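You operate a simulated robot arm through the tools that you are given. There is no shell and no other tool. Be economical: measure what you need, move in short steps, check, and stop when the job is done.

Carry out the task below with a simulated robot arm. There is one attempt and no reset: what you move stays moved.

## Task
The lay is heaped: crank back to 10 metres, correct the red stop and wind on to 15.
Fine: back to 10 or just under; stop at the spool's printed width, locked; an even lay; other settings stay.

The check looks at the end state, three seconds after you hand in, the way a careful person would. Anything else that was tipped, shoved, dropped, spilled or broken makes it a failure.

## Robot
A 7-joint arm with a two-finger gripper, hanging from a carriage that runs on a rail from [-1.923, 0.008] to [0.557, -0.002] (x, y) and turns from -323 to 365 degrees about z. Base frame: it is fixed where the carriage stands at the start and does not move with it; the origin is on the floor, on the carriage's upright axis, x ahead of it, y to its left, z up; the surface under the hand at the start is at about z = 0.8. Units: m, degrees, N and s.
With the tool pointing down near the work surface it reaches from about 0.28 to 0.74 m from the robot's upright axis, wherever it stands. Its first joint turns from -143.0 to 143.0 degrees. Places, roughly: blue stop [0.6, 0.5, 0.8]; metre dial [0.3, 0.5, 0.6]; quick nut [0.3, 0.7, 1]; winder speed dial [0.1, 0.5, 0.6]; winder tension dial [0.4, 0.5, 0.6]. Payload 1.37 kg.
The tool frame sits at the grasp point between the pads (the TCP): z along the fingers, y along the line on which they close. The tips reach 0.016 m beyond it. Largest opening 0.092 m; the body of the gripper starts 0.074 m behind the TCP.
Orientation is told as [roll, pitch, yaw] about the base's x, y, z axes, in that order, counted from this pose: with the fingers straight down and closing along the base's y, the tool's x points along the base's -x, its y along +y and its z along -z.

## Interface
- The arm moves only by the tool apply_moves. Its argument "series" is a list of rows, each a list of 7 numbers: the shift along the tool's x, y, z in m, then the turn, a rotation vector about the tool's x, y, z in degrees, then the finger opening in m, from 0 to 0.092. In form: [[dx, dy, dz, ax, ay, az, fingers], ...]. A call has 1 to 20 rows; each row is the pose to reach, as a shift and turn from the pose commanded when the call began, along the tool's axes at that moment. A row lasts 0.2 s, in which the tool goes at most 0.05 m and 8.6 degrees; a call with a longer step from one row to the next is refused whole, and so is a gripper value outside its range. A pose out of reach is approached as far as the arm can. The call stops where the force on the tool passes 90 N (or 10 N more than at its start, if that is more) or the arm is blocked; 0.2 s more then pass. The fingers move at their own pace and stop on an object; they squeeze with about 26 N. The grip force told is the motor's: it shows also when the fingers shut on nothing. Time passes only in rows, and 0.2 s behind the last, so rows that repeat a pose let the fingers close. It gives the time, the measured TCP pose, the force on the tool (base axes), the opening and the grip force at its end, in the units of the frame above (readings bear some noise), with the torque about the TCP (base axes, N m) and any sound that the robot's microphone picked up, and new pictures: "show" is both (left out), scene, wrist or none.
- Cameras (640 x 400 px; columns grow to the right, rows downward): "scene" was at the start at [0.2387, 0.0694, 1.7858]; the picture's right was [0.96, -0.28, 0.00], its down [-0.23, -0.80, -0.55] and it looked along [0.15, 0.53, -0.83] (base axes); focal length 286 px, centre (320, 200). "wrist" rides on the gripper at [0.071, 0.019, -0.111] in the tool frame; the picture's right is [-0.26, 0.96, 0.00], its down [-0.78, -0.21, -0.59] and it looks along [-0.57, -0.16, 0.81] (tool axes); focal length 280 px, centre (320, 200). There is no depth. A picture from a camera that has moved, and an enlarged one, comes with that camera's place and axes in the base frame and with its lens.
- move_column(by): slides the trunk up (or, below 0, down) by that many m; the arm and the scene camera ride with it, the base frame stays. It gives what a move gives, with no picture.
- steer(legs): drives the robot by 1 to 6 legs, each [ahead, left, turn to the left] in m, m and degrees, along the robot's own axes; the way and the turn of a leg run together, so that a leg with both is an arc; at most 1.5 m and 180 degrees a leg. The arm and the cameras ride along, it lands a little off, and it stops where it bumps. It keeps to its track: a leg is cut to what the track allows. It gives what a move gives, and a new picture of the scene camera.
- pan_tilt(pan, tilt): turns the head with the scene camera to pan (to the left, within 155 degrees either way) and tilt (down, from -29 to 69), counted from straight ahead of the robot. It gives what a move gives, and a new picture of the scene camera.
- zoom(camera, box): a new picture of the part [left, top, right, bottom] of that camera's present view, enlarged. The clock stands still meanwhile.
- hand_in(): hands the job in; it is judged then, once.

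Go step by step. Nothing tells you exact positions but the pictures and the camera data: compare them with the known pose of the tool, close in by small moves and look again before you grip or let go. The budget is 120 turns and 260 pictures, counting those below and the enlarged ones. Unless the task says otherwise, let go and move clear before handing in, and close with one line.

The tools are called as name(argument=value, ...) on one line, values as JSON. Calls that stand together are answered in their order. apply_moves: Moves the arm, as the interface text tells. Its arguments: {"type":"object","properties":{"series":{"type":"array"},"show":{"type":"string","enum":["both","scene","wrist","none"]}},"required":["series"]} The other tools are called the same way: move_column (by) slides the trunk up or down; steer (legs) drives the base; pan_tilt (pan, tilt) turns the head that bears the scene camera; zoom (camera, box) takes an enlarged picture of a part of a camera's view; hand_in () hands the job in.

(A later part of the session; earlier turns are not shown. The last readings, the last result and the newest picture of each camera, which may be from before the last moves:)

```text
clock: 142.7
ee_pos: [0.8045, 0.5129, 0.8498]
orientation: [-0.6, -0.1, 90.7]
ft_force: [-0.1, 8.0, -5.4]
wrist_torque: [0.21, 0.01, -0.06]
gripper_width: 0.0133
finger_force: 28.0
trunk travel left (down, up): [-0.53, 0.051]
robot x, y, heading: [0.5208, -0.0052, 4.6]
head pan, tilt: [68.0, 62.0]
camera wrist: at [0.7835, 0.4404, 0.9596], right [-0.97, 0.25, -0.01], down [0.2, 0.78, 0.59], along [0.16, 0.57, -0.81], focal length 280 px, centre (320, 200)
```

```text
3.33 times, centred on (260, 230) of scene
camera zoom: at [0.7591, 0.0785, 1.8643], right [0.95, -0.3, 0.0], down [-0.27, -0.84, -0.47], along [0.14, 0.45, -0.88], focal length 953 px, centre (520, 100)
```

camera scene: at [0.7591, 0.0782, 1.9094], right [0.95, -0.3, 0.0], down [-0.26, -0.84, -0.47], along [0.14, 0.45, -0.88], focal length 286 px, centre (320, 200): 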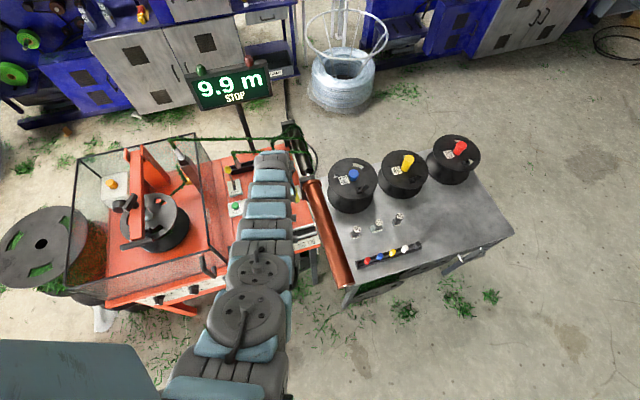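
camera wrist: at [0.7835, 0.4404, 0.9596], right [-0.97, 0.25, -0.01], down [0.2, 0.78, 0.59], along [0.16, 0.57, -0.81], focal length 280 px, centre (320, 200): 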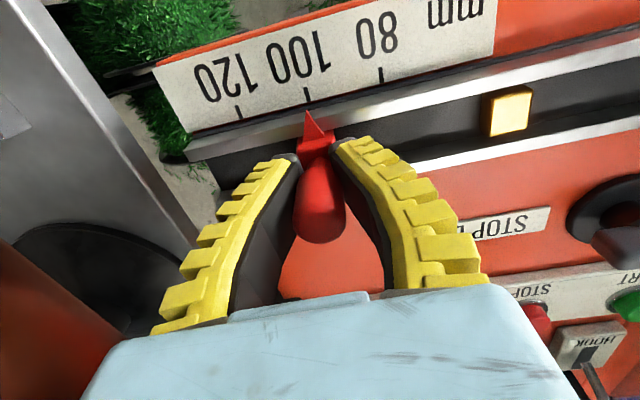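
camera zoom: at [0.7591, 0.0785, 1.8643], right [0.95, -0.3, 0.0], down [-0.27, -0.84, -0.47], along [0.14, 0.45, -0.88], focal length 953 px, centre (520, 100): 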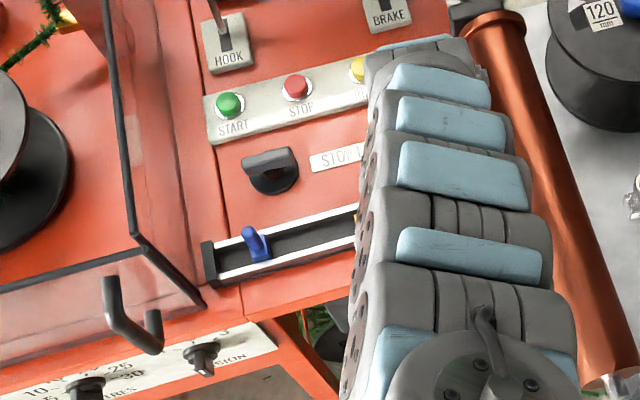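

The pointer looks within a millimetre or two of 100. I'll release and lift to check without parallax from the fingers.

apply_moves(series=[[0, 0, 0, 0, 0, 0, 0.02], [0, 0, 0, 0, 0, 0, 0.04], [0, 0, -0.03, 0, 0, 0, 0.06], [0, 0, -0.07, 0, 0, 0, 0.07], [0, 0, -0.09, 0, 0, 0, 0.09]], show="wrist")

zoom(camera="wrist", box=[230, 0, 390, 120])

```text
clock: 143.9
ee_pos: [0.8037, 0.5093, 0.9395]
orientation: [-0.7, 0.1, 90.7]
ft_force: [-0.4, -0.8, -0.1]
wrist_torque: [0.02, -0.04, -0.02]
gripper_width: 0.0903
finger_force: 0.1
trunk travel left (down, up): [-0.53, 0.051]
robot x, y, heading: [0.5212, -0.0011, 4.3]
head pan, tilt: [68.0, 62.0]
camera wrist: at [0.7826, 0.4388, 1.0494], right [-0.97, 0.25, -0.01], down [0.2, 0.78, 0.59], along [0.16, 0.57, -0.81], focal length 280 px, centre (320, 200)
```

wrist: 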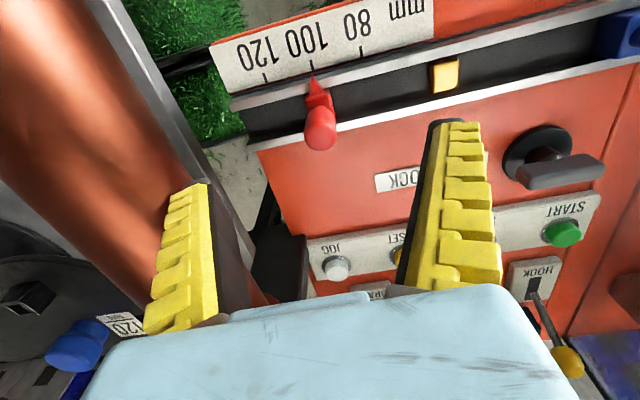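

```text
3.33 times, centred on (310, 60) of wrist
camera zoom: at [0.7826, 0.4388, 1.0494], right [-0.97, 0.25, -0.01], down [0.2, 0.78, 0.59], along [0.16, 0.57, -0.81], focal length 935 px, centre (353, 667)
```

zoom: 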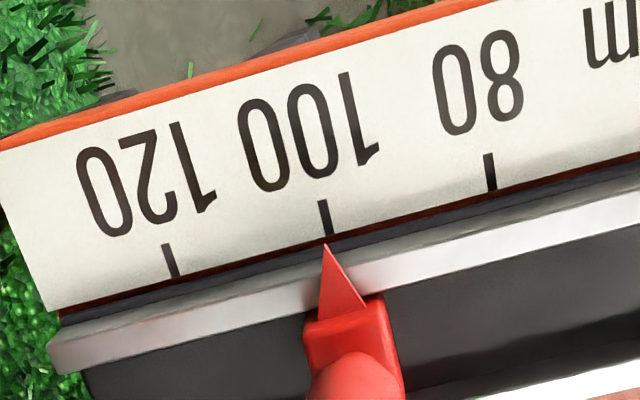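

It is about 0.7 on the scale past 100. Regrip with a 1.5 mm correction back.

apply_moves(series=[[0, 0.0015, 0.03, 0, 0, 0, 0.07], [0, 0.0015, 0.06, 0, 0, 0, 0.06], [0, 0.0015, 0.09, 0, 0, 0, 0.05], [0, 0.0015, 0.09, 0, 0, 0, 0.02], [0, 0.0015, 0.09, 0, 0, 0, 0.0], [0, 0.0015, 0.09, 0, 0, 0, 0.0], [0, 0.0015, 0.09, 0, 0, 0, 0.02], [0, 0.0015, 0.09, 0, 0, 0, 0.04], [0, 0.0015, 0.06, 0, 0, 0, 0.06], [0, 0.0015, 0.03, 0, 0, 0, 0.07], [0, 0.0015, 0, 0, 0, 0, 0.07]], show="wrist")

zoom(camera="wrist", box=[260, 30, 360, 105])

```text
clock: 146.3
ee_pos: [0.8019, 0.5093, 0.9373]
orientation: [-0.6, 0.0, 90.6]
ft_force: [-0.4, -0.2, 0.2]
wrist_torque: [0.02, -0.02, -0.03]
gripper_width: 0.0721
finger_force: 1.8
trunk travel left (down, up): [-0.53, 0.051]
robot x, y, heading: [0.5227, -0.005, 4.6]
head pan, tilt: [68.0, 62.0]
camera wrist: at [0.7805, 0.4387, 1.0487], right [-0.97, 0.25, -0.01], down [0.2, 0.78, 0.59], along [0.16, 0.57, -0.81], focal length 280 px, centre (320, 200)
```

wrist: 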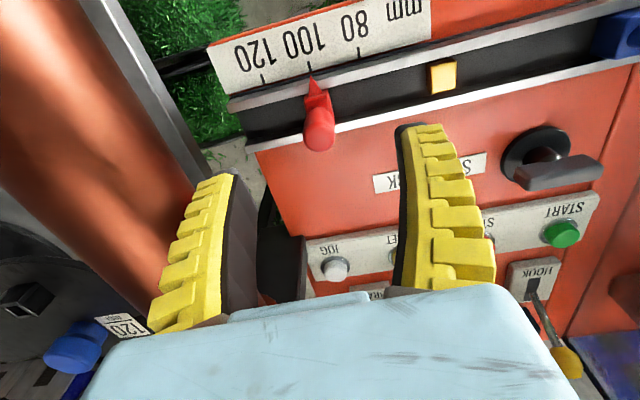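

```text
5.33 times, centred on (310, 68) of wrist
camera zoom: at [0.7805, 0.4387, 1.0487], right [-0.97, 0.25, -0.01], down [0.2, 0.78, 0.59], along [0.16, 0.57, -0.81], focal length 1495 px, centre (373, 907)
```

zoom: 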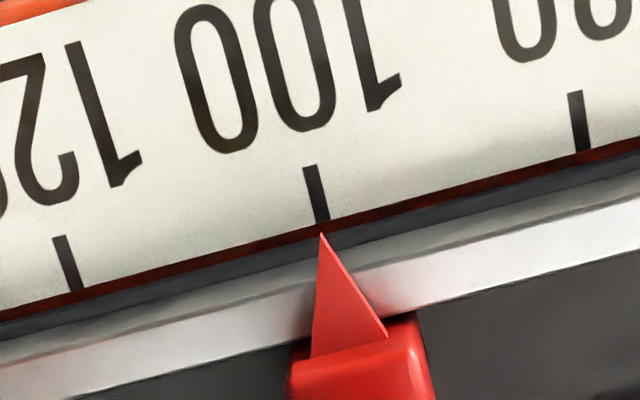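

The pointer is now on 100. Go back to the lock knob, matching its present orientation (yaw ~179), above it first.

apply_moves(series=[[-0.009, 0.017, 0, 0, 0, -8, 0.06], [-0.018, 0.034, 0, 0, 0, -16, 0.06], [-0.027, 0.051, 0, 0, 0, -24, 0.06], [-0.036, 0.068, 0, 0, 0, -32, 0.06], [-0.045, 0.085, 0, 0, 0, -40, 0.06], [-0.054, 0.102, 0, 0, 0, -48, 0.06], [-0.063, 0.119, 0, 0, 0, -56, 0.06], [-0.072, 0.136, 0, 0, 0, -64, 0.06], [-0.081, 0.153, 0, 0, 0, -72, 0.05], [-0.09, 0.17, 0, 0, 0, -80, 0.05], [-0.1, 0.187, 0, 0, 0, -88, 0.05]], show="wrist")

```text
clock: 148.7
ee_pos: [0.6134, 0.6073, 0.9376]
orientation: [0.1, 0.6, 178.6]
ft_force: [0.2, -0.6, 0.2]
wrist_torque: [0.01, 0.05, -0.02]
gripper_width: 0.0529
finger_force: 2.3
trunk travel left (down, up): [-0.53, 0.051]
robot x, y, heading: [0.5222, -0.0029, 4.5]
head pan, tilt: [68.0, 62.0]
camera wrist: at [0.6822, 0.587, 1.0484], right [-0.28, -0.96, 0.0], down [-0.78, 0.23, 0.58], along [-0.56, 0.17, -0.81], focal length 280 px, centre (320, 200)
```

wrist: 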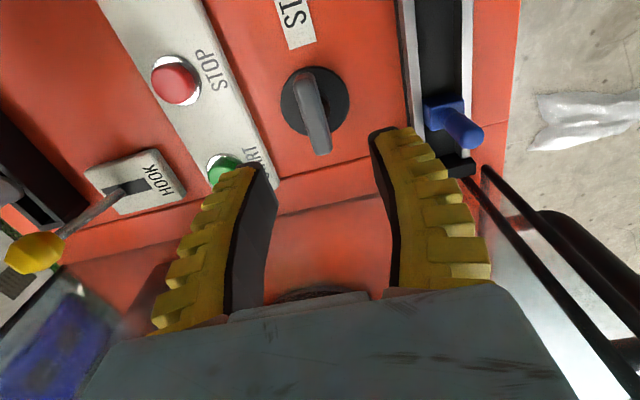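

apply_moves(series=[[0, -0.003, 0.005, 0, 0, 0, 0.05]], show="none")

move_column(by=-0.108)

apply_moves(series=[[0, 0, 0, 0, 0, 0, 0.02], [0, 0, 0, 0, 0, 0, 0.0], [0, 0, 0, 0, 0, 0, 0.0]], show="wrist")

```text
clock: 149.1
ee_pos: [0.6129, 0.6099, 0.932]
orientation: [0.0, 0.6, 178.7]
ft_force: [0.2, 1.3, -0.9]
wrist_torque: [-0.02, 0.01, -0.01]
gripper_width: 0.0528
finger_force: 2.7
trunk travel left (down, up): [-0.53, 0.051]
robot x, y, heading: [0.5198, -0.0026, 4.6]
head pan, tilt: [68.0, 62.0]
```

```text
clock: 150.5
ee_pos: [0.6144, 0.6098, 0.824]
orientation: [0.1, 0.5, 178.7]
ft_force: [0.4, -0.4, 0.4]
wrist_torque: [0.02, 0.02, -0.01]
gripper_width: 0.0528
finger_force: 1.3
trunk travel left (down, up): [-0.422, 0.159]
robot x, y, heading: [0.5216, -0.0004, 4.6]
head pan, tilt: [68.0, 62.0]
```

```text
clock: 151.3
ee_pos: [0.6126, 0.6117, 0.8248]
orientation: [0.0, 0.7, 178.8]
ft_force: [-0.1, 6.5, -0.9]
wrist_torque: [0.04, 0.16, 0.06]
gripper_width: 0.0105
finger_force: 28.1
trunk travel left (down, up): [-0.422, 0.159]
robot x, y, heading: [0.5221, 0.0003, 4.7]
head pan, tilt: [68.0, 62.0]
camera wrist: at [0.6812, 0.5914, 0.9357], right [-0.28, -0.96, 0.0], down [-0.78, 0.23, 0.58], along [-0.56, 0.17, -0.81], focal length 280 px, centre (320, 200)
```

wrist: 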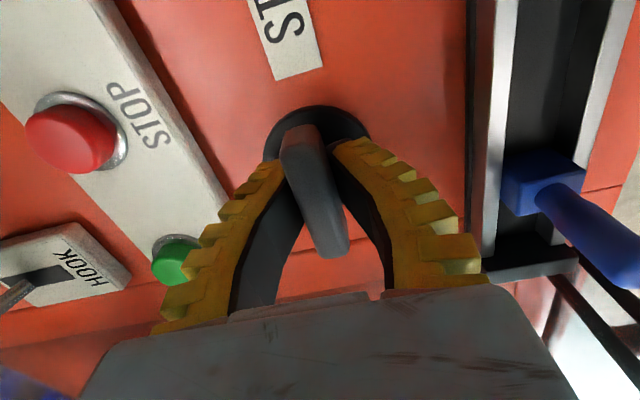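

Turn it back clockwise ~90° to its original, locked position.

apply_moves(series=[[0, 0, 0, 0, 0, 8, 0.0], [0, 0, 0, 0, 0, 16, 0.0], [0, 0, 0, 0, 0, 24, 0.0], [0, 0, 0, 0, 0, 32, 0.0], [0, 0, 0, 0, 0, 40, 0.0], [0, 0, 0, 0, 0, 48, 0.0], [0, 0, 0, 0, 0, 56, 0.0], [0, 0, 0, 0, 0, 64, 0.0], [0, 0, 0, 0, 0, 72, 0.0], [0, 0, 0, 0, 0, 80, 0.0], [0, 0, 0, 0, 0, 87, 0.0], [0, 0, 0, 0, 0, 90, 0.0]], show="wrist")

```text
clock: 153.9
ee_pos: [0.6147, 0.6123, 0.8255]
orientation: [-0.6, 0.1, 88.6]
ft_force: [4.3, 11.9, -5.2]
wrist_torque: [0.18, -0.02, 0.35]
gripper_width: 0.0091
finger_force: 28.0
trunk travel left (down, up): [-0.422, 0.159]
robot x, y, heading: [0.52, -0.0017, 4.4]
head pan, tilt: [68.0, 62.0]
camera wrist: at [0.5911, 0.5429, 0.9349], right [-0.96, 0.29, -0.01], down [0.22, 0.77, 0.59], along [0.18, 0.57, -0.81], focal length 280 px, centre (320, 200)
```

wrist: 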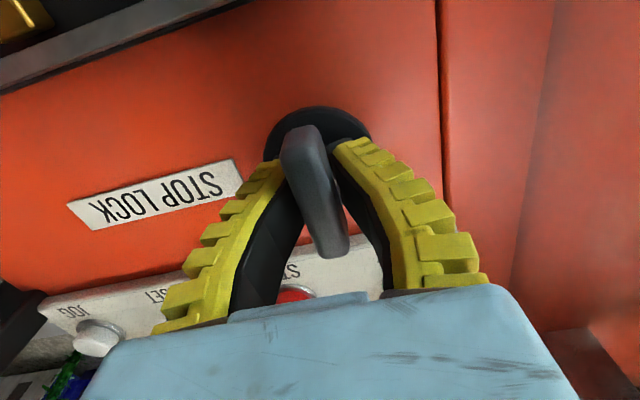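

A firm end stop is felt (0.35 N·m), so it is locked. Release and lift, then check the stop and knob.

apply_moves(series=[[0, 0, 0, 0, 0, -1, 0.02], [0, 0, 0, 0, 0, -1, 0.04], [0, 0, 0, 0, 0, -1, 0.05]], show="none")

move_column(by=0.15)

apply_moves(series=[[0.04, -0.03, 0, 0, 0, 0, 0.05], [0.08, -0.06, 0, 0, 0, 0, 0.05], [0.12, -0.09, 0, 0, 0, 0, 0.05]], show="wrist")

zoom(camera="wrist", box=[200, 30, 520, 230])

```text
clock: 154.7
ee_pos: [0.612, 0.6111, 0.8244]
orientation: [-0.4, 0.2, 89.7]
ft_force: [0.4, 0.5, -0.2]
wrist_torque: [0.0, 0.0, 0.01]
gripper_width: 0.0528
finger_force: 2.0
trunk travel left (down, up): [-0.422, 0.159]
robot x, y, heading: [0.5212, -0.0044, 4.6]
head pan, tilt: [68.0, 62.0]
```

```text
clock: 156.4
ee_pos: [0.6125, 0.611, 0.9738]
orientation: [-0.5, 0.1, 89.7]
ft_force: [0.2, 0.2, -0.3]
wrist_torque: [0.0, 0.03, -0.01]
gripper_width: 0.0529
finger_force: 2.4
trunk travel left (down, up): [-0.572, 0.009]
robot x, y, heading: [0.5238, -0.0015, 4.4]
head pan, tilt: [68.0, 62.0]
```

```text
clock: 157.2
ee_pos: [0.7013, 0.4918, 0.9756]
orientation: [-0.7, -0.1, 89.7]
ft_force: [-0.3, 1.5, 0.3]
wrist_torque: [-0.14, 0.0, -0.02]
gripper_width: 0.0532
finger_force: 1.7
trunk travel left (down, up): [-0.572, 0.009]
robot x, y, heading: [0.5202, -0.0037, 4.6]
head pan, tilt: [68.0, 62.0]
camera wrist: at [0.6796, 0.4204, 1.0859], right [-0.96, 0.27, -0.01], down [0.21, 0.78, 0.59], along [0.17, 0.57, -0.81], focal length 280 px, centre (320, 200)
```

wrist: 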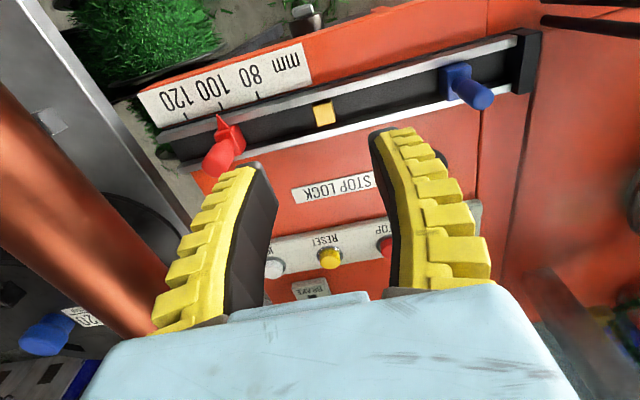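

```text
2.00 times, centred on (360, 130) of wrist
camera zoom: at [0.6796, 0.4204, 1.0859], right [-0.96, 0.27, -0.01], down [0.21, 0.78, 0.59], along [0.17, 0.57, -0.81], focal length 561 px, centre (240, 340)
```

zoom: 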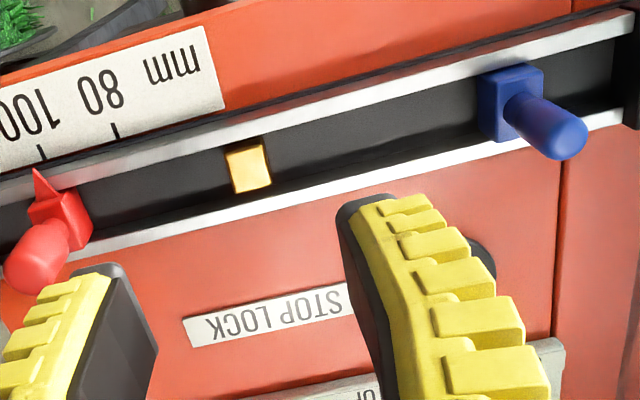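

Red is at 100 and locked. Before START I need to read the METRES dial, so retract to the front, slide left and lower for a frontal view.

apply_moves(series=[[0.045, 0, 0, 0, 0, 0, 0.0], [0.09, 0, 0, 0, 0, 0, 0.0], [0.135, 0, 0, 0, 0, 0, 0.0], [0.18, 0, 0, 0, 0, 0, 0.0], [0.21, 0, 0, 0, 0, 0, 0.0]], show="none")

```text
clock: 158.4
ee_pos: [0.7001, 0.2797, 0.9748]
orientation: [-0.4, 0.0, 89.7]
ft_force: [-0.4, 0.7, -0.4]
wrist_torque: [-0.04, 0.0, -0.01]
gripper_width: 0.0
finger_force: 26.1
trunk travel left (down, up): [-0.572, 0.009]
robot x, y, heading: [0.5204, -0.001, 4.2]
head pan, tilt: [68.0, 62.0]
```

steer(legs=[[-0.28, 0.02, 0]])

move_column(by=-0.28)

apply_moves(series=[[0, 0, 0, 0, 0, 0, 0.0]], show="wrist")

```text
clock: 160.4
ee_pos: [0.4178, 0.2811, 0.9742]
orientation: [-0.6, 0.1, 89.7]
ft_force: [0.2, 0.2, 0.3]
wrist_torque: [-0.01, -0.03, -0.02]
gripper_width: 0.0
finger_force: 26.2
trunk travel left (down, up): [-0.572, 0.009]
robot x, y, heading: [0.2373, -0.0018, 4.2]
head pan, tilt: [68.0, 62.0]
camera scene: at [0.476, 0.0793, 1.9064], right [0.95, -0.3, 0.0], down [-0.27, -0.84, -0.47], along [0.14, 0.45, -0.88], focal length 286 px, centre (320, 200)
```

scene: 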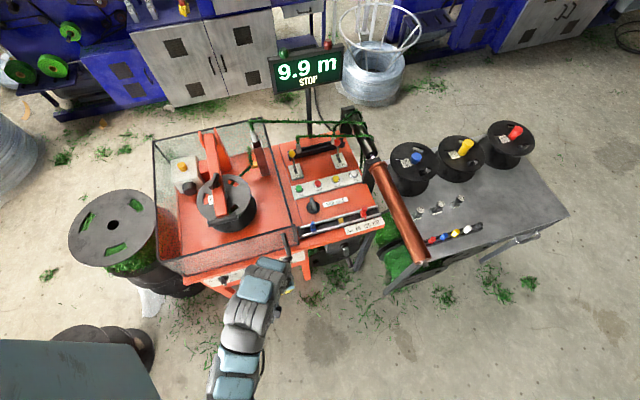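

```text
clock: 163.2
ee_pos: [0.4176, 0.281, 0.6945]
orientation: [-0.6, 0.1, 89.7]
ft_force: [-0.6, -0.1, -0.3]
wrist_torque: [0.0, -0.02, 0.02]
gripper_width: 0.0001
finger_force: 26.6
trunk travel left (down, up): [-0.292, 0.289]
robot x, y, heading: [0.2392, -0.0017, 4.5]
head pan, tilt: [68.0, 62.0]
```

```text
clock: 163.7
ee_pos: [0.4179, 0.2801, 0.694]
orientation: [-0.6, 0.1, 89.7]
ft_force: [-0.7, 0.0, -0.2]
wrist_torque: [-0.02, -0.02, 0.01]
gripper_width: 0.0
finger_force: 26.4
trunk travel left (down, up): [-0.292, 0.289]
robot x, y, heading: [0.2412, 0.0001, 4.7]
head pan, tilt: [68.0, 62.0]
camera wrist: at [0.3955, 0.2104, 0.8051], right [-0.96, 0.27, -0.01], down [0.21, 0.78, 0.59], along [0.17, 0.57, -0.81], focal length 280 px, centre (320, 200)
```

wrist: 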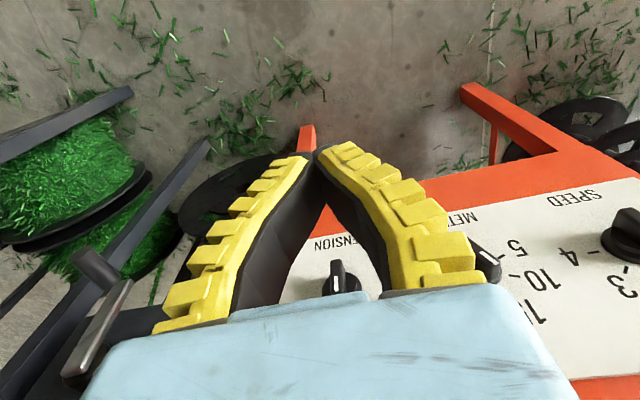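

move_column(by=0.12)

apply_moves(series=[[0, -0.02, 0, 0, -4, 0, 0.0], [0, -0.04, 0, 0, -8, 0, 0.0]], show="wrist")

zoom(camera="wrist", box=[400, 100, 640, 300])

```text
clock: 165.2
ee_pos: [0.4168, 0.2812, 0.8157]
orientation: [-0.6, 0.1, 89.7]
ft_force: [0.3, 0.7, 0.3]
wrist_torque: [-0.02, -0.03, -0.01]
gripper_width: 0.0
finger_force: 25.9
trunk travel left (down, up): [-0.412, 0.169]
robot x, y, heading: [0.2386, -0.0036, 4.5]
head pan, tilt: [68.0, 62.0]
```

```text
clock: 165.8
ee_pos: [0.4568, 0.2815, 0.8157]
orientation: [-0.6, -7.8, 89.7]
ft_force: [0.1, -0.2, 0.2]
wrist_torque: [-0.01, 0.0, 0.0]
gripper_width: 0.0001
finger_force: 25.7
trunk travel left (down, up): [-0.412, 0.169]
robot x, y, heading: [0.2379, -0.0022, 4.5]
head pan, tilt: [68.0, 62.0]
camera wrist: at [0.4356, 0.1955, 0.9144], right [-0.96, 0.27, 0.03], down [0.21, 0.69, 0.69], along [0.17, 0.67, -0.72], focal length 280 px, centre (320, 200)
```

wrist: 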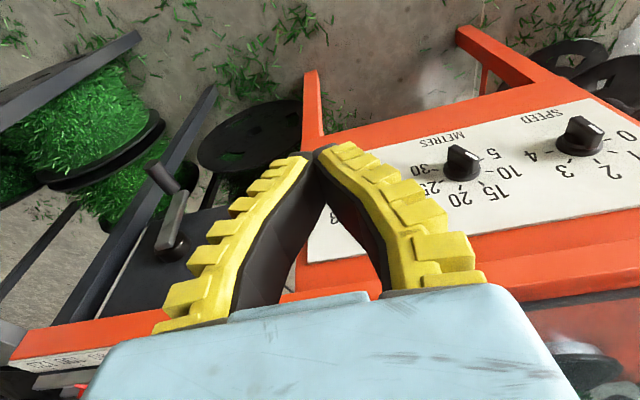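

```text
2.00 times, centred on (520, 200) of wrist
camera zoom: at [0.4356, 0.1955, 0.9144], right [-0.96, 0.27, 0.03], down [0.21, 0.69, 0.69], along [0.17, 0.67, -0.72], focal length 561 px, centre (-80, 200)
```

zoom: 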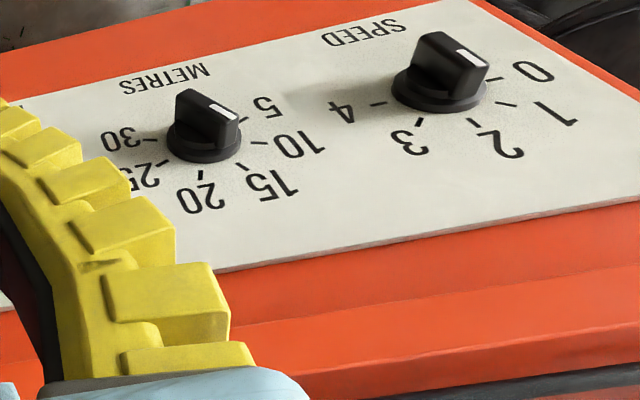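

zoom(camera="wrist", box=[435, 125, 535, 215])

```text
4.44 times, centred on (485, 170) of wrist
camera zoom: at [0.4356, 0.1955, 0.9144], right [-0.96, 0.27, 0.03], down [0.21, 0.69, 0.69], along [0.17, 0.67, -0.72], focal length 1246 px, centre (-413, 333)
```

zoom: 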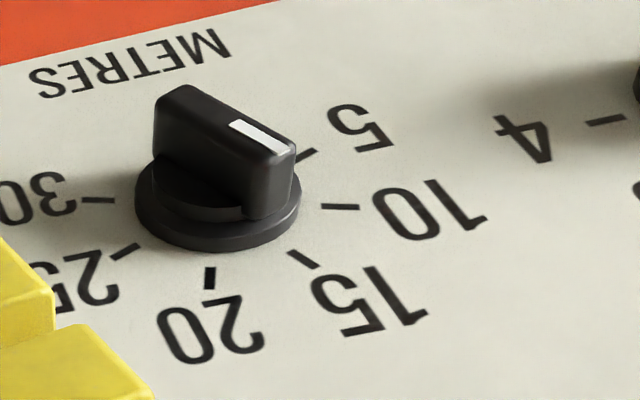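

The METRES dial points to 15, so START should run to 15. The START button is at about (0.587, 0.70, 0.828). I'll go back up and over to it.

move_column(by=0.165)

steer(legs=[[0.285, -0.022, 0]])

apply_moves(series=[[-0.045, 0.015, 0, 0, 4, 0, 0.0], [-0.09, 0.03, 0, 0, 8, 0, 0.0], [-0.135, 0.045, 0.018, 0, 8, 0, 0.0], [-0.18, 0.06, 0.025, 0, 8, 0, 0.0], [-0.225, 0.08, 0.03, 0, 8, 0, 0.0], [-0.27, 0.11, 0.035, 0, 8, 0, 0.0], [-0.31, 0.135, 0.042, 0, 8, 0, 0.0], [-0.335, 0.155, 0.045, 0, 8, 0, 0.0]], show="wrist")

```text
clock: 167.6
ee_pos: [0.4576, 0.2799, 0.9799]
orientation: [-0.6, -7.8, 89.8]
ft_force: [-0.9, 0.0, 0.2]
wrist_torque: [0.01, 0.01, 0.02]
gripper_width: 0.0
finger_force: 25.7
trunk travel left (down, up): [-0.577, 0.004]
robot x, y, heading: [0.2385, -0.0008, 4.5]
head pan, tilt: [68.0, 62.0]
```

```text
clock: 169.6
ee_pos: [0.7427, 0.2815, 0.9798]
orientation: [-0.5, -7.9, 89.8]
ft_force: [-0.4, 0.6, 0.9]
wrist_torque: [-0.02, 0.02, 0.0]
gripper_width: 0.0
finger_force: 26.4
trunk travel left (down, up): [-0.577, 0.004]
robot x, y, heading: [0.524, -0.0014, 4.2]
head pan, tilt: [68.0, 62.0]
camera scene: at [0.7628, 0.0783, 1.9114], right [0.95, -0.3, 0.0], down [-0.26, -0.84, -0.47], along [0.14, 0.45, -0.88], focal length 286 px, centre (320, 200)
```

scene: 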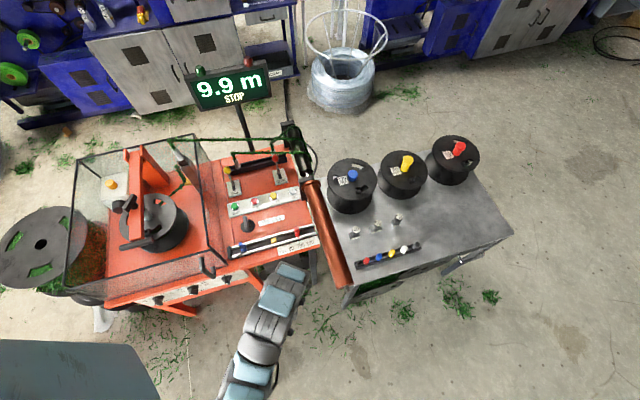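

```text
refused: row 3 steps farther than a row can; nothing moved
```

apply_moves(series=[[-0.045, 0.015, 0.005, 0, 4, 0, 0.0], [-0.09, 0.03, 0.01, 0, 8, 0, 0.0], [-0.135, 0.045, 0.015, 0, 8, 0, 0.0], [-0.18, 0.06, 0.02, 0, 8, 0, 0.0], [-0.225, 0.08, 0.025, 0, 8, 0, 0.0], [-0.265, 0.11, 0.03, 0, 8, 0, 0.0], [-0.305, 0.135, 0.035, 0, 8, 0, 0.0], [-0.335, 0.155, 0.04, 0, 8, 0, 0.0]], show="wrist")

zoom(camera="scene", box=[60, 120, 340, 320])

```text
refused: row 6 steps farther than a row can; nothing moved
```

```text
2.00 times, centred on (200, 220) of scene
camera zoom: at [0.7628, 0.0783, 1.9114], right [0.95, -0.3, 0.0], down [-0.26, -0.84, -0.47], along [0.14, 0.45, -0.88], focal length 572 px, centre (560, 160)
```

zoom: 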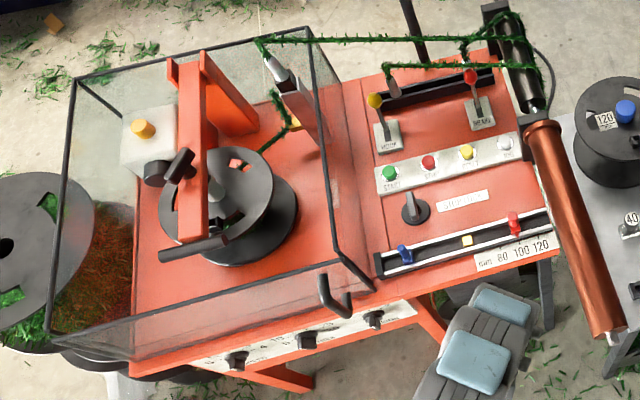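

apply_moves(series=[[-0.04, 0.015, 0.005, 0, 4, 0, 0.0], [-0.08, 0.03, 0.01, 0, 8, 0, 0.0], [-0.12, 0.045, 0.015, 0, 8, 0, 0.0], [-0.16, 0.065, 0.02, 0, 8, 0, 0.0], [-0.2, 0.085, 0.025, 0, 8, 0, 0.0], [-0.24, 0.105, 0.03, 0, 8, 0, 0.0], [-0.28, 0.125, 0.035, 0, 8, 0, 0.0], [-0.32, 0.145, 0.04, 0, 8, 0, 0.0], [-0.335, 0.155, 0.04, 0, 8, 0, 0.0]], show="wrist")

```text
clock: 171.6
ee_pos: [0.5933, 0.6219, 0.9865]
orientation: [-0.6, -0.3, 89.5]
ft_force: [1.5, -3.3, -3.0]
wrist_torque: [0.24, 0.07, 0.01]
gripper_width: 0.0
finger_force: 26.1
trunk travel left (down, up): [-0.577, 0.004]
robot x, y, heading: [0.525, -0.0005, 4.6]
head pan, tilt: [68.0, 62.0]
camera wrist: at [0.5701, 0.5505, 1.097], right [-0.96, 0.27, -0.01], down [0.21, 0.78, 0.59], along [0.17, 0.57, -0.8], focal length 280 px, centre (320, 200)
```

wrist: 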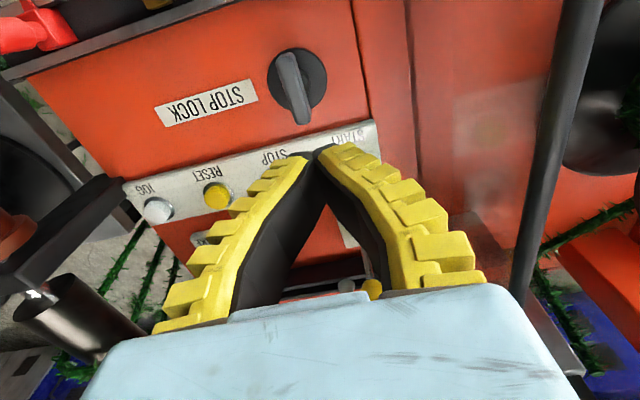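

move_column(by=-0.1)

apply_moves(series=[[-0.03, 0.003, 0, 0, 0, 0, 0.0], [-0.055, 0.006, 0, 0, 0, 0, 0.0], [-0.076, 0.006, 0, 0, 0, 0, 0.0]], show="both")

```text
clock: 172.9
ee_pos: [0.5909, 0.6191, 0.8848]
orientation: [-0.5, 0.2, 89.6]
ft_force: [0.0, -0.5, 0.5]
wrist_torque: [-0.01, 0.0, -0.01]
gripper_width: 0.0001
finger_force: 26.2
trunk travel left (down, up): [-0.477, 0.104]
robot x, y, heading: [0.5251, -0.0011, 4.6]
head pan, tilt: [68.0, 62.0]
```

```text
clock: 173.8
ee_pos: [0.5893, 0.6373, 0.8941]
orientation: [-0.5, 0.2, 89.8]
ft_force: [-0.1, 0.2, 0.5]
wrist_torque: [0.01, -0.02, 0.03]
gripper_width: 0.0
finger_force: 25.9
out of reach, approached as far as the arm can: row 1, 2, 3
trunk travel left (down, up): [-0.477, 0.104]
robot x, y, heading: [0.5235, -0.0034, 4.9]
head pan, tilt: [68.0, 62.0]
camera scene: at [0.7628, 0.0783, 1.8114], right [0.95, -0.3, 0.0], down [-0.26, -0.84, -0.47], along [0.14, 0.45, -0.88], focal length 286 px, centre (320, 200)
camera wrist: at [0.566, 0.5658, 1.0051], right [-0.96, 0.27, -0.01], down [0.21, 0.78, 0.59], along [0.16, 0.57, -0.81], focal length 280 px, centre (320, 200)
```

scene: 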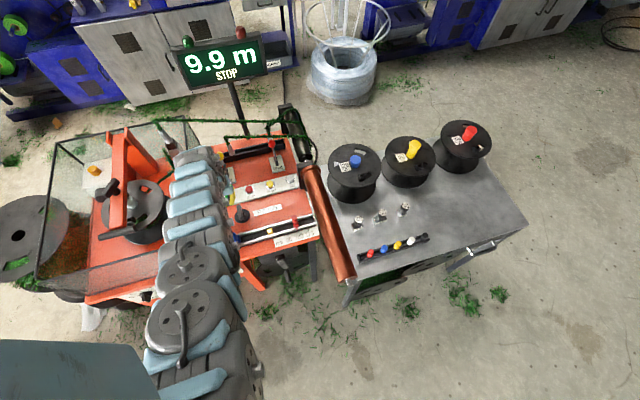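
wrist: 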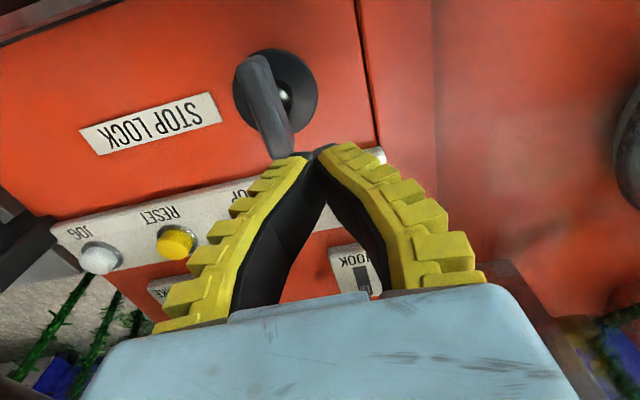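

Reach-limited at this trunk height. Raise the hand relative to the arm, then lower the trunk, and tilt the fingers forward a little.

apply_moves(series=[[0.02, 0, -0.03, 0, 0, 0, 0.0], [0.05, 0, -0.06, 0, -5, 0, 0.0], [0.05, 0, -0.1, 0, -10, 0, 0.0]], show="none")

move_column(by=-0.08)

```text
clock: 174.7
ee_pos: [0.5257, 0.5852, 0.9571]
orientation: [10.9, -9.4, 86.9]
ft_force: [53.3, 21.1, 24.1]
wrist_torque: [-1.1, 1.98, 0.5]
gripper_width: 0.0
finger_force: 25.7
trunk travel left (down, up): [-0.477, 0.104]
robot x, y, heading: [0.5258, -0.0011, 4.0]
head pan, tilt: [68.0, 62.0]
stopped in row 3: the force on the tool passed its limit at 166 N (the readings are from after the stop); the commanded pose is now the measured one
```

```text
clock: 175.0
ee_pos: [0.5275, 0.5871, 0.9563]
orientation: [10.9, -9.3, 86.6]
ft_force: [31.5, 11.4, 15.3]
wrist_torque: [-0.81, 1.72, 0.37]
gripper_width: 0.0
finger_force: 25.7
trunk travel left (down, up): [-0.476, 0.105]
robot x, y, heading: [0.5269, -0.0013, 4.0]
head pan, tilt: [68.0, 62.0]
stopped: the force on the tool passed its limit at 109 N (the readings are from after the stop); the commanded pose is now the measured one
```

The hand swung left into the guard. Stop and look carefully.

apply_moves(series=[[0, 0, 0, 0, 0, 0, 0.0]])

zoom(camera="scene", box=[20, 100, 300, 320])

```text
clock: 175.4
ee_pos: [0.5266, 0.5878, 0.9575]
orientation: [10.8, -9.4, 86.8]
ft_force: [41.7, 14.7, 20.5]
wrist_torque: [-0.88, 2.06, 0.48]
gripper_width: 0.0
finger_force: 25.6
trunk travel left (down, up): [-0.476, 0.105]
robot x, y, heading: [0.5251, 0.0009, 3.5]
head pan, tilt: [68.0, 62.0]
camera scene: at [0.7686, 0.0771, 1.8125], right [0.95, -0.31, 0.0], down [-0.27, -0.84, -0.47], along [0.15, 0.45, -0.88], focal length 286 px, centre (320, 200)
camera wrist: at [0.5227, 0.4984, 1.0559], right [-0.93, 0.28, 0.22], down [0.36, 0.66, 0.66], along [0.04, 0.69, -0.72], focal length 280 px, centre (320, 200)
```

scene: 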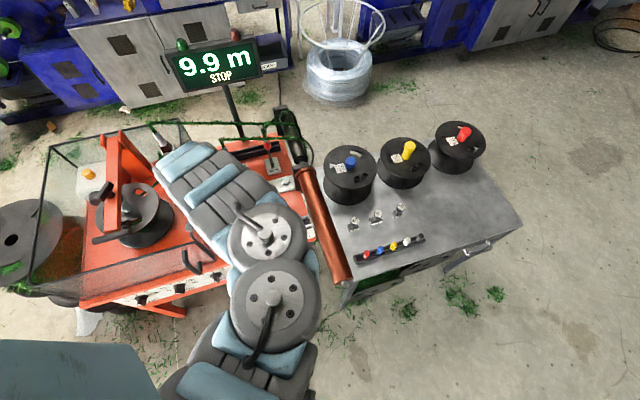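
wrist: 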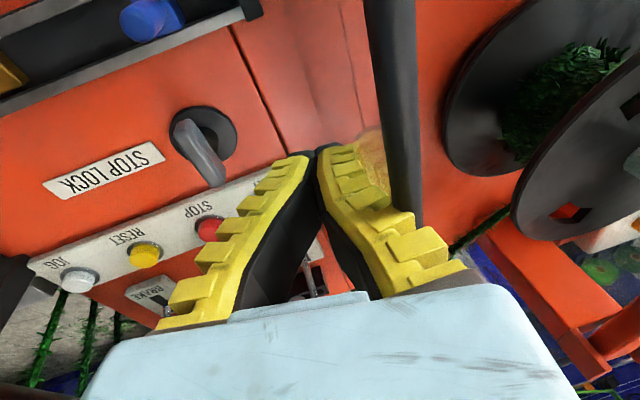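

```text
1.82 times, centred on (160, 210) of scene
camera zoom: at [0.7686, 0.0771, 1.8125], right [0.95, -0.31, 0.0], down [-0.27, -0.84, -0.47], along [0.15, 0.45, -0.88], focal length 520 px, centre (611, 182)
```

zoom: 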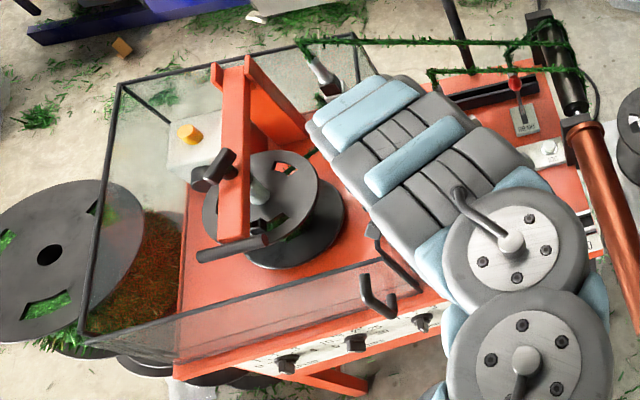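

The finger and hand press against the guard's top bar, which looks intact. Move off to +x.

apply_moves(series=[[0, -0.02, 0, 0, 0, 0, 0.0], [0, -0.05, 0, 0, 0, 0, 0.0], [0, -0.08, 0, 0, 0, 0, 0.0]])

```text
clock: 176.2
ee_pos: [0.5923, 0.5787, 0.9398]
orientation: [11.5, -9.1, 87.1]
ft_force: [0.8, 0.0, -0.4]
wrist_torque: [0.0, -0.02, -0.02]
gripper_width: 0.0001
finger_force: 26.0
trunk travel left (down, up): [-0.476, 0.105]
robot x, y, heading: [0.5294, -0.0011, 4.2]
head pan, tilt: [68.0, 62.0]
camera scene: at [0.7653, 0.0761, 1.8106], right [0.95, -0.31, 0.0], down [-0.27, -0.84, -0.47], along [0.14, 0.45, -0.88], focal length 286 px, centre (320, 200)
camera wrist: at [0.5893, 0.4917, 1.0391], right [-0.93, 0.28, 0.23], down [0.36, 0.67, 0.65], along [0.03, 0.69, -0.72], focal length 280 px, centre (320, 200)
```

scene: 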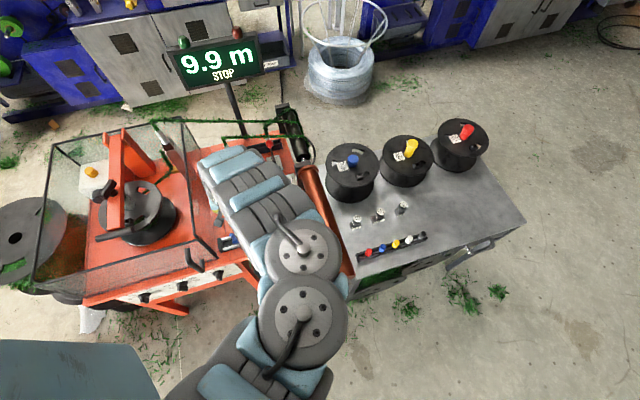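
wrist: 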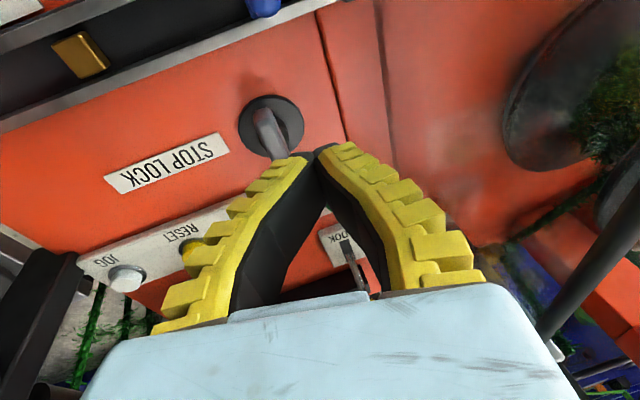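

Free, and the guard looks intact. I'll alternate lowering the trunk and raising the hand to gain forward reach, staying at this safe x,y.

move_column(by=-0.06)

apply_moves(series=[[0, 0, -0.03, -2, 2, 0, 0.0], [0, 0, -0.06, -4, 4, 0, 0.0]], show="none")

```text
clock: 177.2
ee_pos: [0.5938, 0.5791, 0.8799]
orientation: [11.3, -9.1, 87.0]
ft_force: [0.9, 0.2, 0.7]
wrist_torque: [-0.04, 0.01, 0.02]
gripper_width: 0.0001
finger_force: 26.3
trunk travel left (down, up): [-0.416, 0.165]
robot x, y, heading: [0.5265, -0.0013, 3.7]
head pan, tilt: [68.0, 62.0]
```

```text
clock: 177.8
ee_pos: [0.6062, 0.5684, 0.9373]
orientation: [15.1, -5.1, 87.8]
ft_force: [-1.4, -0.7, -0.7]
wrist_torque: [0.04, -0.02, -0.01]
gripper_width: 0.0
finger_force: 26.2
trunk travel left (down, up): [-0.416, 0.165]
robot x, y, heading: [0.5251, -0.0022, 4.1]
head pan, tilt: [68.0, 62.0]
```

move_column(by=-0.06)

apply_moves(series=[[0, 0.005, -0.03, 5, 0, 0, 0.0], [0, 0.01, -0.06, 10, 0, 0, 0.0], [-0.01, 0.012, -0.06, 15, -4, 0, 0.0]], show="none")

move_column(by=-0.04)

```text
clock: 178.8
ee_pos: [0.605, 0.569, 0.8783]
orientation: [15.2, -5.2, 87.9]
ft_force: [-0.4, -0.2, 0.5]
wrist_torque: [0.0, -0.02, -0.02]
gripper_width: 0.0
finger_force: 25.9
trunk travel left (down, up): [-0.356, 0.225]
robot x, y, heading: [0.5259, -0.0017, 3.9]
head pan, tilt: [68.0, 62.0]
```

```text
clock: 179.6
ee_pos: [0.6073, 0.6042, 0.9159]
orientation: [0.3, -9.2, 87.4]
ft_force: [0.7, 0.3, 0.1]
wrist_torque: [0.05, 0.0, -0.03]
gripper_width: 0.0
finger_force: 26.1
out of reach, approached as far as the arm can: row 1, 2, 3
trunk travel left (down, up): [-0.356, 0.225]
robot x, y, heading: [0.53, -0.0038, 3.9]
head pan, tilt: [68.0, 62.0]
```

```text
clock: 180.4
ee_pos: [0.6089, 0.6049, 0.8759]
orientation: [0.3, -9.1, 87.5]
ft_force: [0.1, -0.2, -0.1]
wrist_torque: [0.0, 0.04, 0.0]
gripper_width: 0.0
finger_force: 26.0
trunk travel left (down, up): [-0.316, 0.265]
robot x, y, heading: [0.5279, -0.0025, 4.0]
head pan, tilt: [68.0, 62.0]
```

apply_moves(series=[[-0.025, 0.005, 0.005, 0, 0, 0, 0.0], [-0.05, 0.01, 0.01, 0, 0, 0, 0.0], [-0.075, 0.015, 0.015, 0, 0, 0, 0.0]])

```text
clock: 181.2
ee_pos: [0.5963, 0.6792, 0.8726]
orientation: [0.2, -9.0, 87.4]
ft_force: [-0.4, -0.3, -0.1]
wrist_torque: [-0.01, 0.04, -0.01]
gripper_width: 0.0001
finger_force: 25.9
trunk travel left (down, up): [-0.316, 0.265]
robot x, y, heading: [0.5211, 0.002, 3.8]
head pan, tilt: [68.0, 62.0]
camera scene: at [0.7655, 0.0758, 1.6507], right [0.95, -0.31, 0.0], down [-0.27, -0.84, -0.47], along [0.14, 0.45, -0.88], focal length 286 px, centre (320, 200)
camera wrist: at [0.5724, 0.5931, 0.9703], right [-0.95, 0.3, 0.04], down [0.24, 0.67, 0.7], along [0.18, 0.68, -0.71], focal length 280 px, centre (320, 200)
```

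scene: 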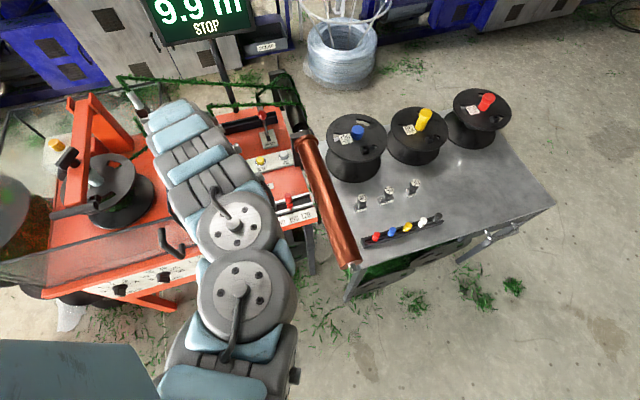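
wrist: 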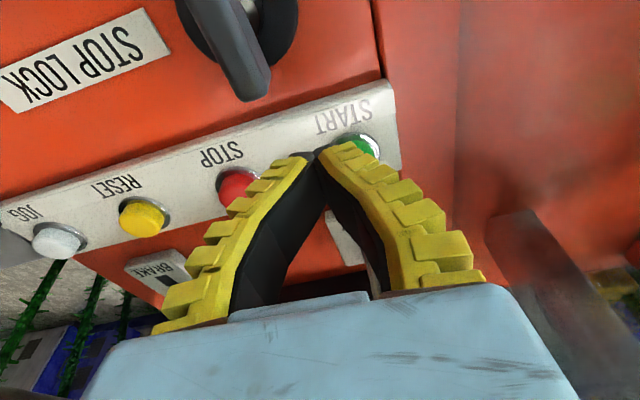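

Good reach now. The START button is at about (0.572, 0.695, 0.828). Shift the closed fingertips over it and check.

apply_moves(series=[[-0.006, 0.01, 0.001, 0, 0, 0, 0.0], [-0.013, 0.021, 0.005, 0, 0, 0, 0.0]], show="wrist")

```text
clock: 181.8
ee_pos: [0.5766, 0.6945, 0.8694]
orientation: [0.3, -9.1, 87.5]
ft_force: [0.4, -0.1, -0.3]
wrist_torque: [0.01, 0.0, 0.0]
gripper_width: 0.0
finger_force: 26.0
trunk travel left (down, up): [-0.316, 0.265]
robot x, y, heading: [0.5281, -0.004, 4.2]
head pan, tilt: [68.0, 62.0]
camera wrist: at [0.5525, 0.6085, 0.9681], right [-0.95, 0.3, 0.05], down [0.24, 0.67, 0.7], along [0.18, 0.68, -0.71], focal length 280 px, centre (320, 200)
```

wrist: 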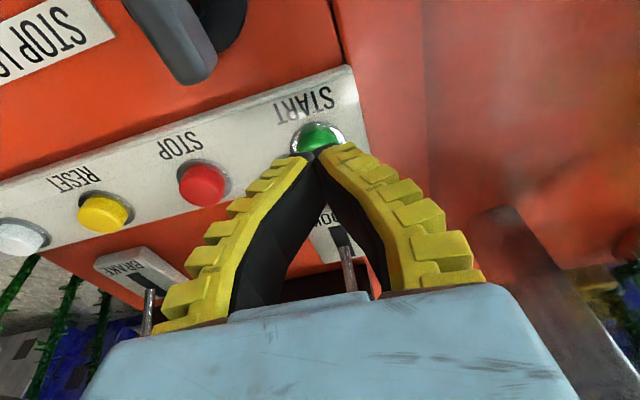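

The button is straight under the tips. Press down gently and come back up.

apply_moves(series=[[0.004, 0, 0.012, 0, 0, 0, 0.0], [0.004, 0, 0.02, 0, 0, 0, 0.0], [0.004, 0, 0.026, 0, 0, 0, 0.0]], show="both")

```text
clock: 182.6
ee_pos: [0.5763, 0.6959, 0.8434]
orientation: [0.3, -9.2, 87.4]
ft_force: [0.3, -0.1, 0.5]
wrist_torque: [-0.01, 0.01, 0.01]
gripper_width: 0.0004
finger_force: 26.2
trunk travel left (down, up): [-0.316, 0.265]
robot x, y, heading: [0.5265, -0.0027, 4.1]
head pan, tilt: [68.0, 62.0]
camera scene: at [0.7656, 0.076, 1.6507], right [0.95, -0.31, 0.0], down [-0.27, -0.84, -0.47], along [0.14, 0.45, -0.88], focal length 286 px, centre (320, 200)
camera wrist: at [0.5525, 0.6086, 0.9419], right [-0.95, 0.3, 0.05], down [0.25, 0.67, 0.7], along [0.18, 0.68, -0.71], focal length 280 px, centre (320, 200)
```

scene: 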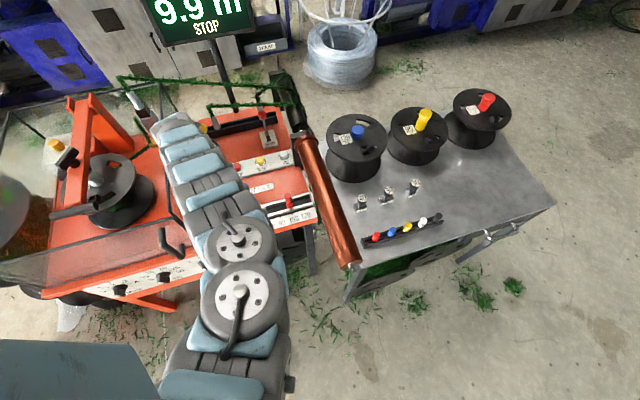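
wrist: 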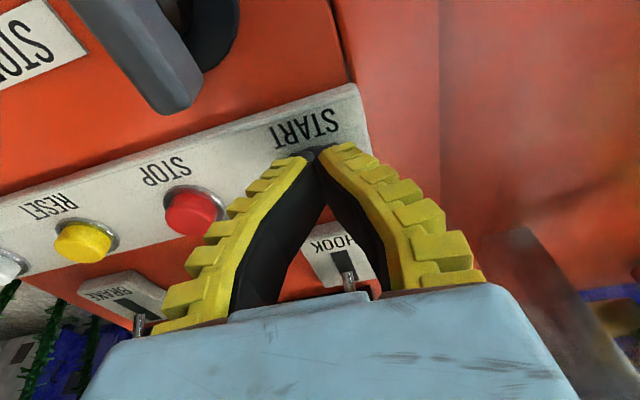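

apply_moves(series=[[0, 0, 0.004, 0, 0, 0, 0.0], [0, 0, 0.008, 0, 0, 0, 0.0], [0, 0, 0.012, 0, 0, 0, 0.0]], show="scene")

```text
clock: 183.4
ee_pos: [0.5772, 0.6964, 0.8313]
orientation: [0.3, -9.1, 87.3]
ft_force: [-0.4, -0.4, 3.6]
wrist_torque: [0.01, 0.01, 0.03]
gripper_width: 0.0
finger_force: 25.8
trunk travel left (down, up): [-0.316, 0.265]
robot x, y, heading: [0.5255, -0.0012, 4.0]
head pan, tilt: [68.0, 62.0]
heard: click
camera scene: at [0.7656, 0.076, 1.6508], right [0.95, -0.31, 0.0], down [-0.27, -0.84, -0.47], along [0.15, 0.45, -0.88], focal length 286 px, centre (320, 200)
```

scene: 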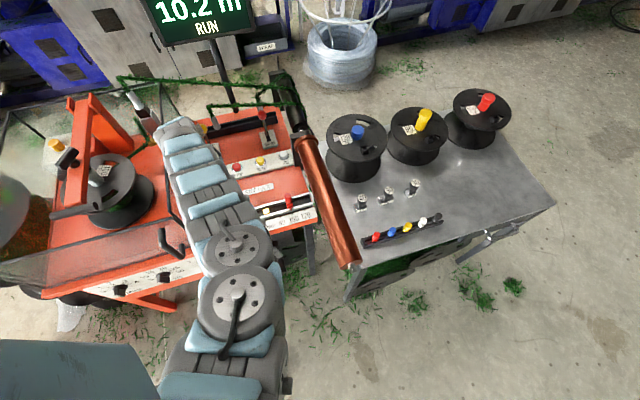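

RUN, 10.2 m and rising. Lift off the button and watch.

apply_moves(series=[[0, 0, -0.02, 0, 0, 0, 0.0], [0, 0, -0.04, 0, 0, 0, 0.0]], show="scene")

apply_moves(series=[[0, 0, 0, 0, 0, 0, 0.0], [0, 0, 0, 0, 0, 0, 0.0], [0, 0, 0, 0, 0, 0, 0.0], [0, 0, 0, 0, 0, 0, 0.0], [0, 0, 0, 0, 0, 0, 0.0]], show="scene")

```text
clock: 184.0
ee_pos: [0.5768, 0.69, 0.8712]
orientation: [0.3, -9.1, 87.4]
ft_force: [0.1, -0.5, -0.1]
wrist_torque: [0.0, 0.01, -0.04]
gripper_width: 0.0
finger_force: 26.3
trunk travel left (down, up): [-0.316, 0.265]
robot x, y, heading: [0.5247, -0.0034, 4.1]
head pan, tilt: [68.0, 62.0]
camera scene: at [0.7655, 0.076, 1.6507], right [0.95, -0.31, 0.0], down [-0.27, -0.84, -0.47], along [0.14, 0.45, -0.88], focal length 286 px, centre (320, 200)
```

scene: 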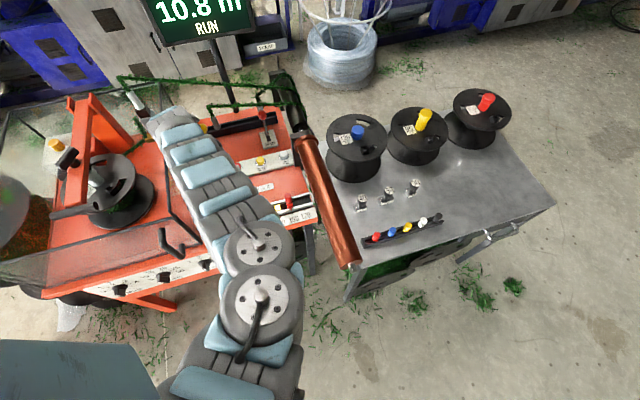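

```text
clock: 185.2
ee_pos: [0.5765, 0.6913, 0.871]
orientation: [0.3, -9.0, 87.4]
ft_force: [-0.8, 0.3, 0.0]
wrist_torque: [-0.03, -0.01, 0.02]
gripper_width: 0.0
finger_force: 25.8
trunk travel left (down, up): [-0.316, 0.265]
robot x, y, heading: [0.526, -0.0009, 4.0]
head pan, tilt: [68.0, 62.0]
camera scene: at [0.7656, 0.0759, 1.6507], right [0.95, -0.31, 0.0], down [-0.27, -0.84, -0.47], along [0.14, 0.45, -0.88], focal length 286 px, centre (320, 200)
```

scene: 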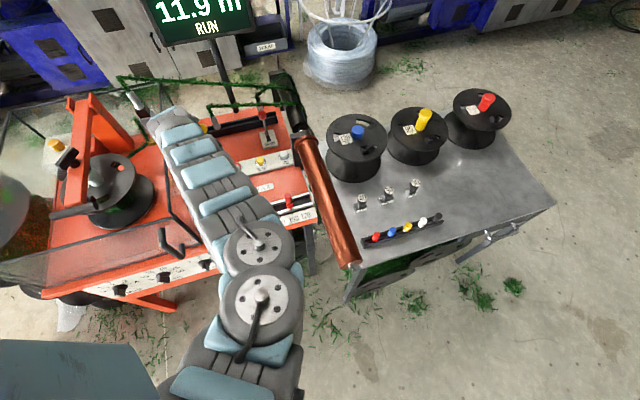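

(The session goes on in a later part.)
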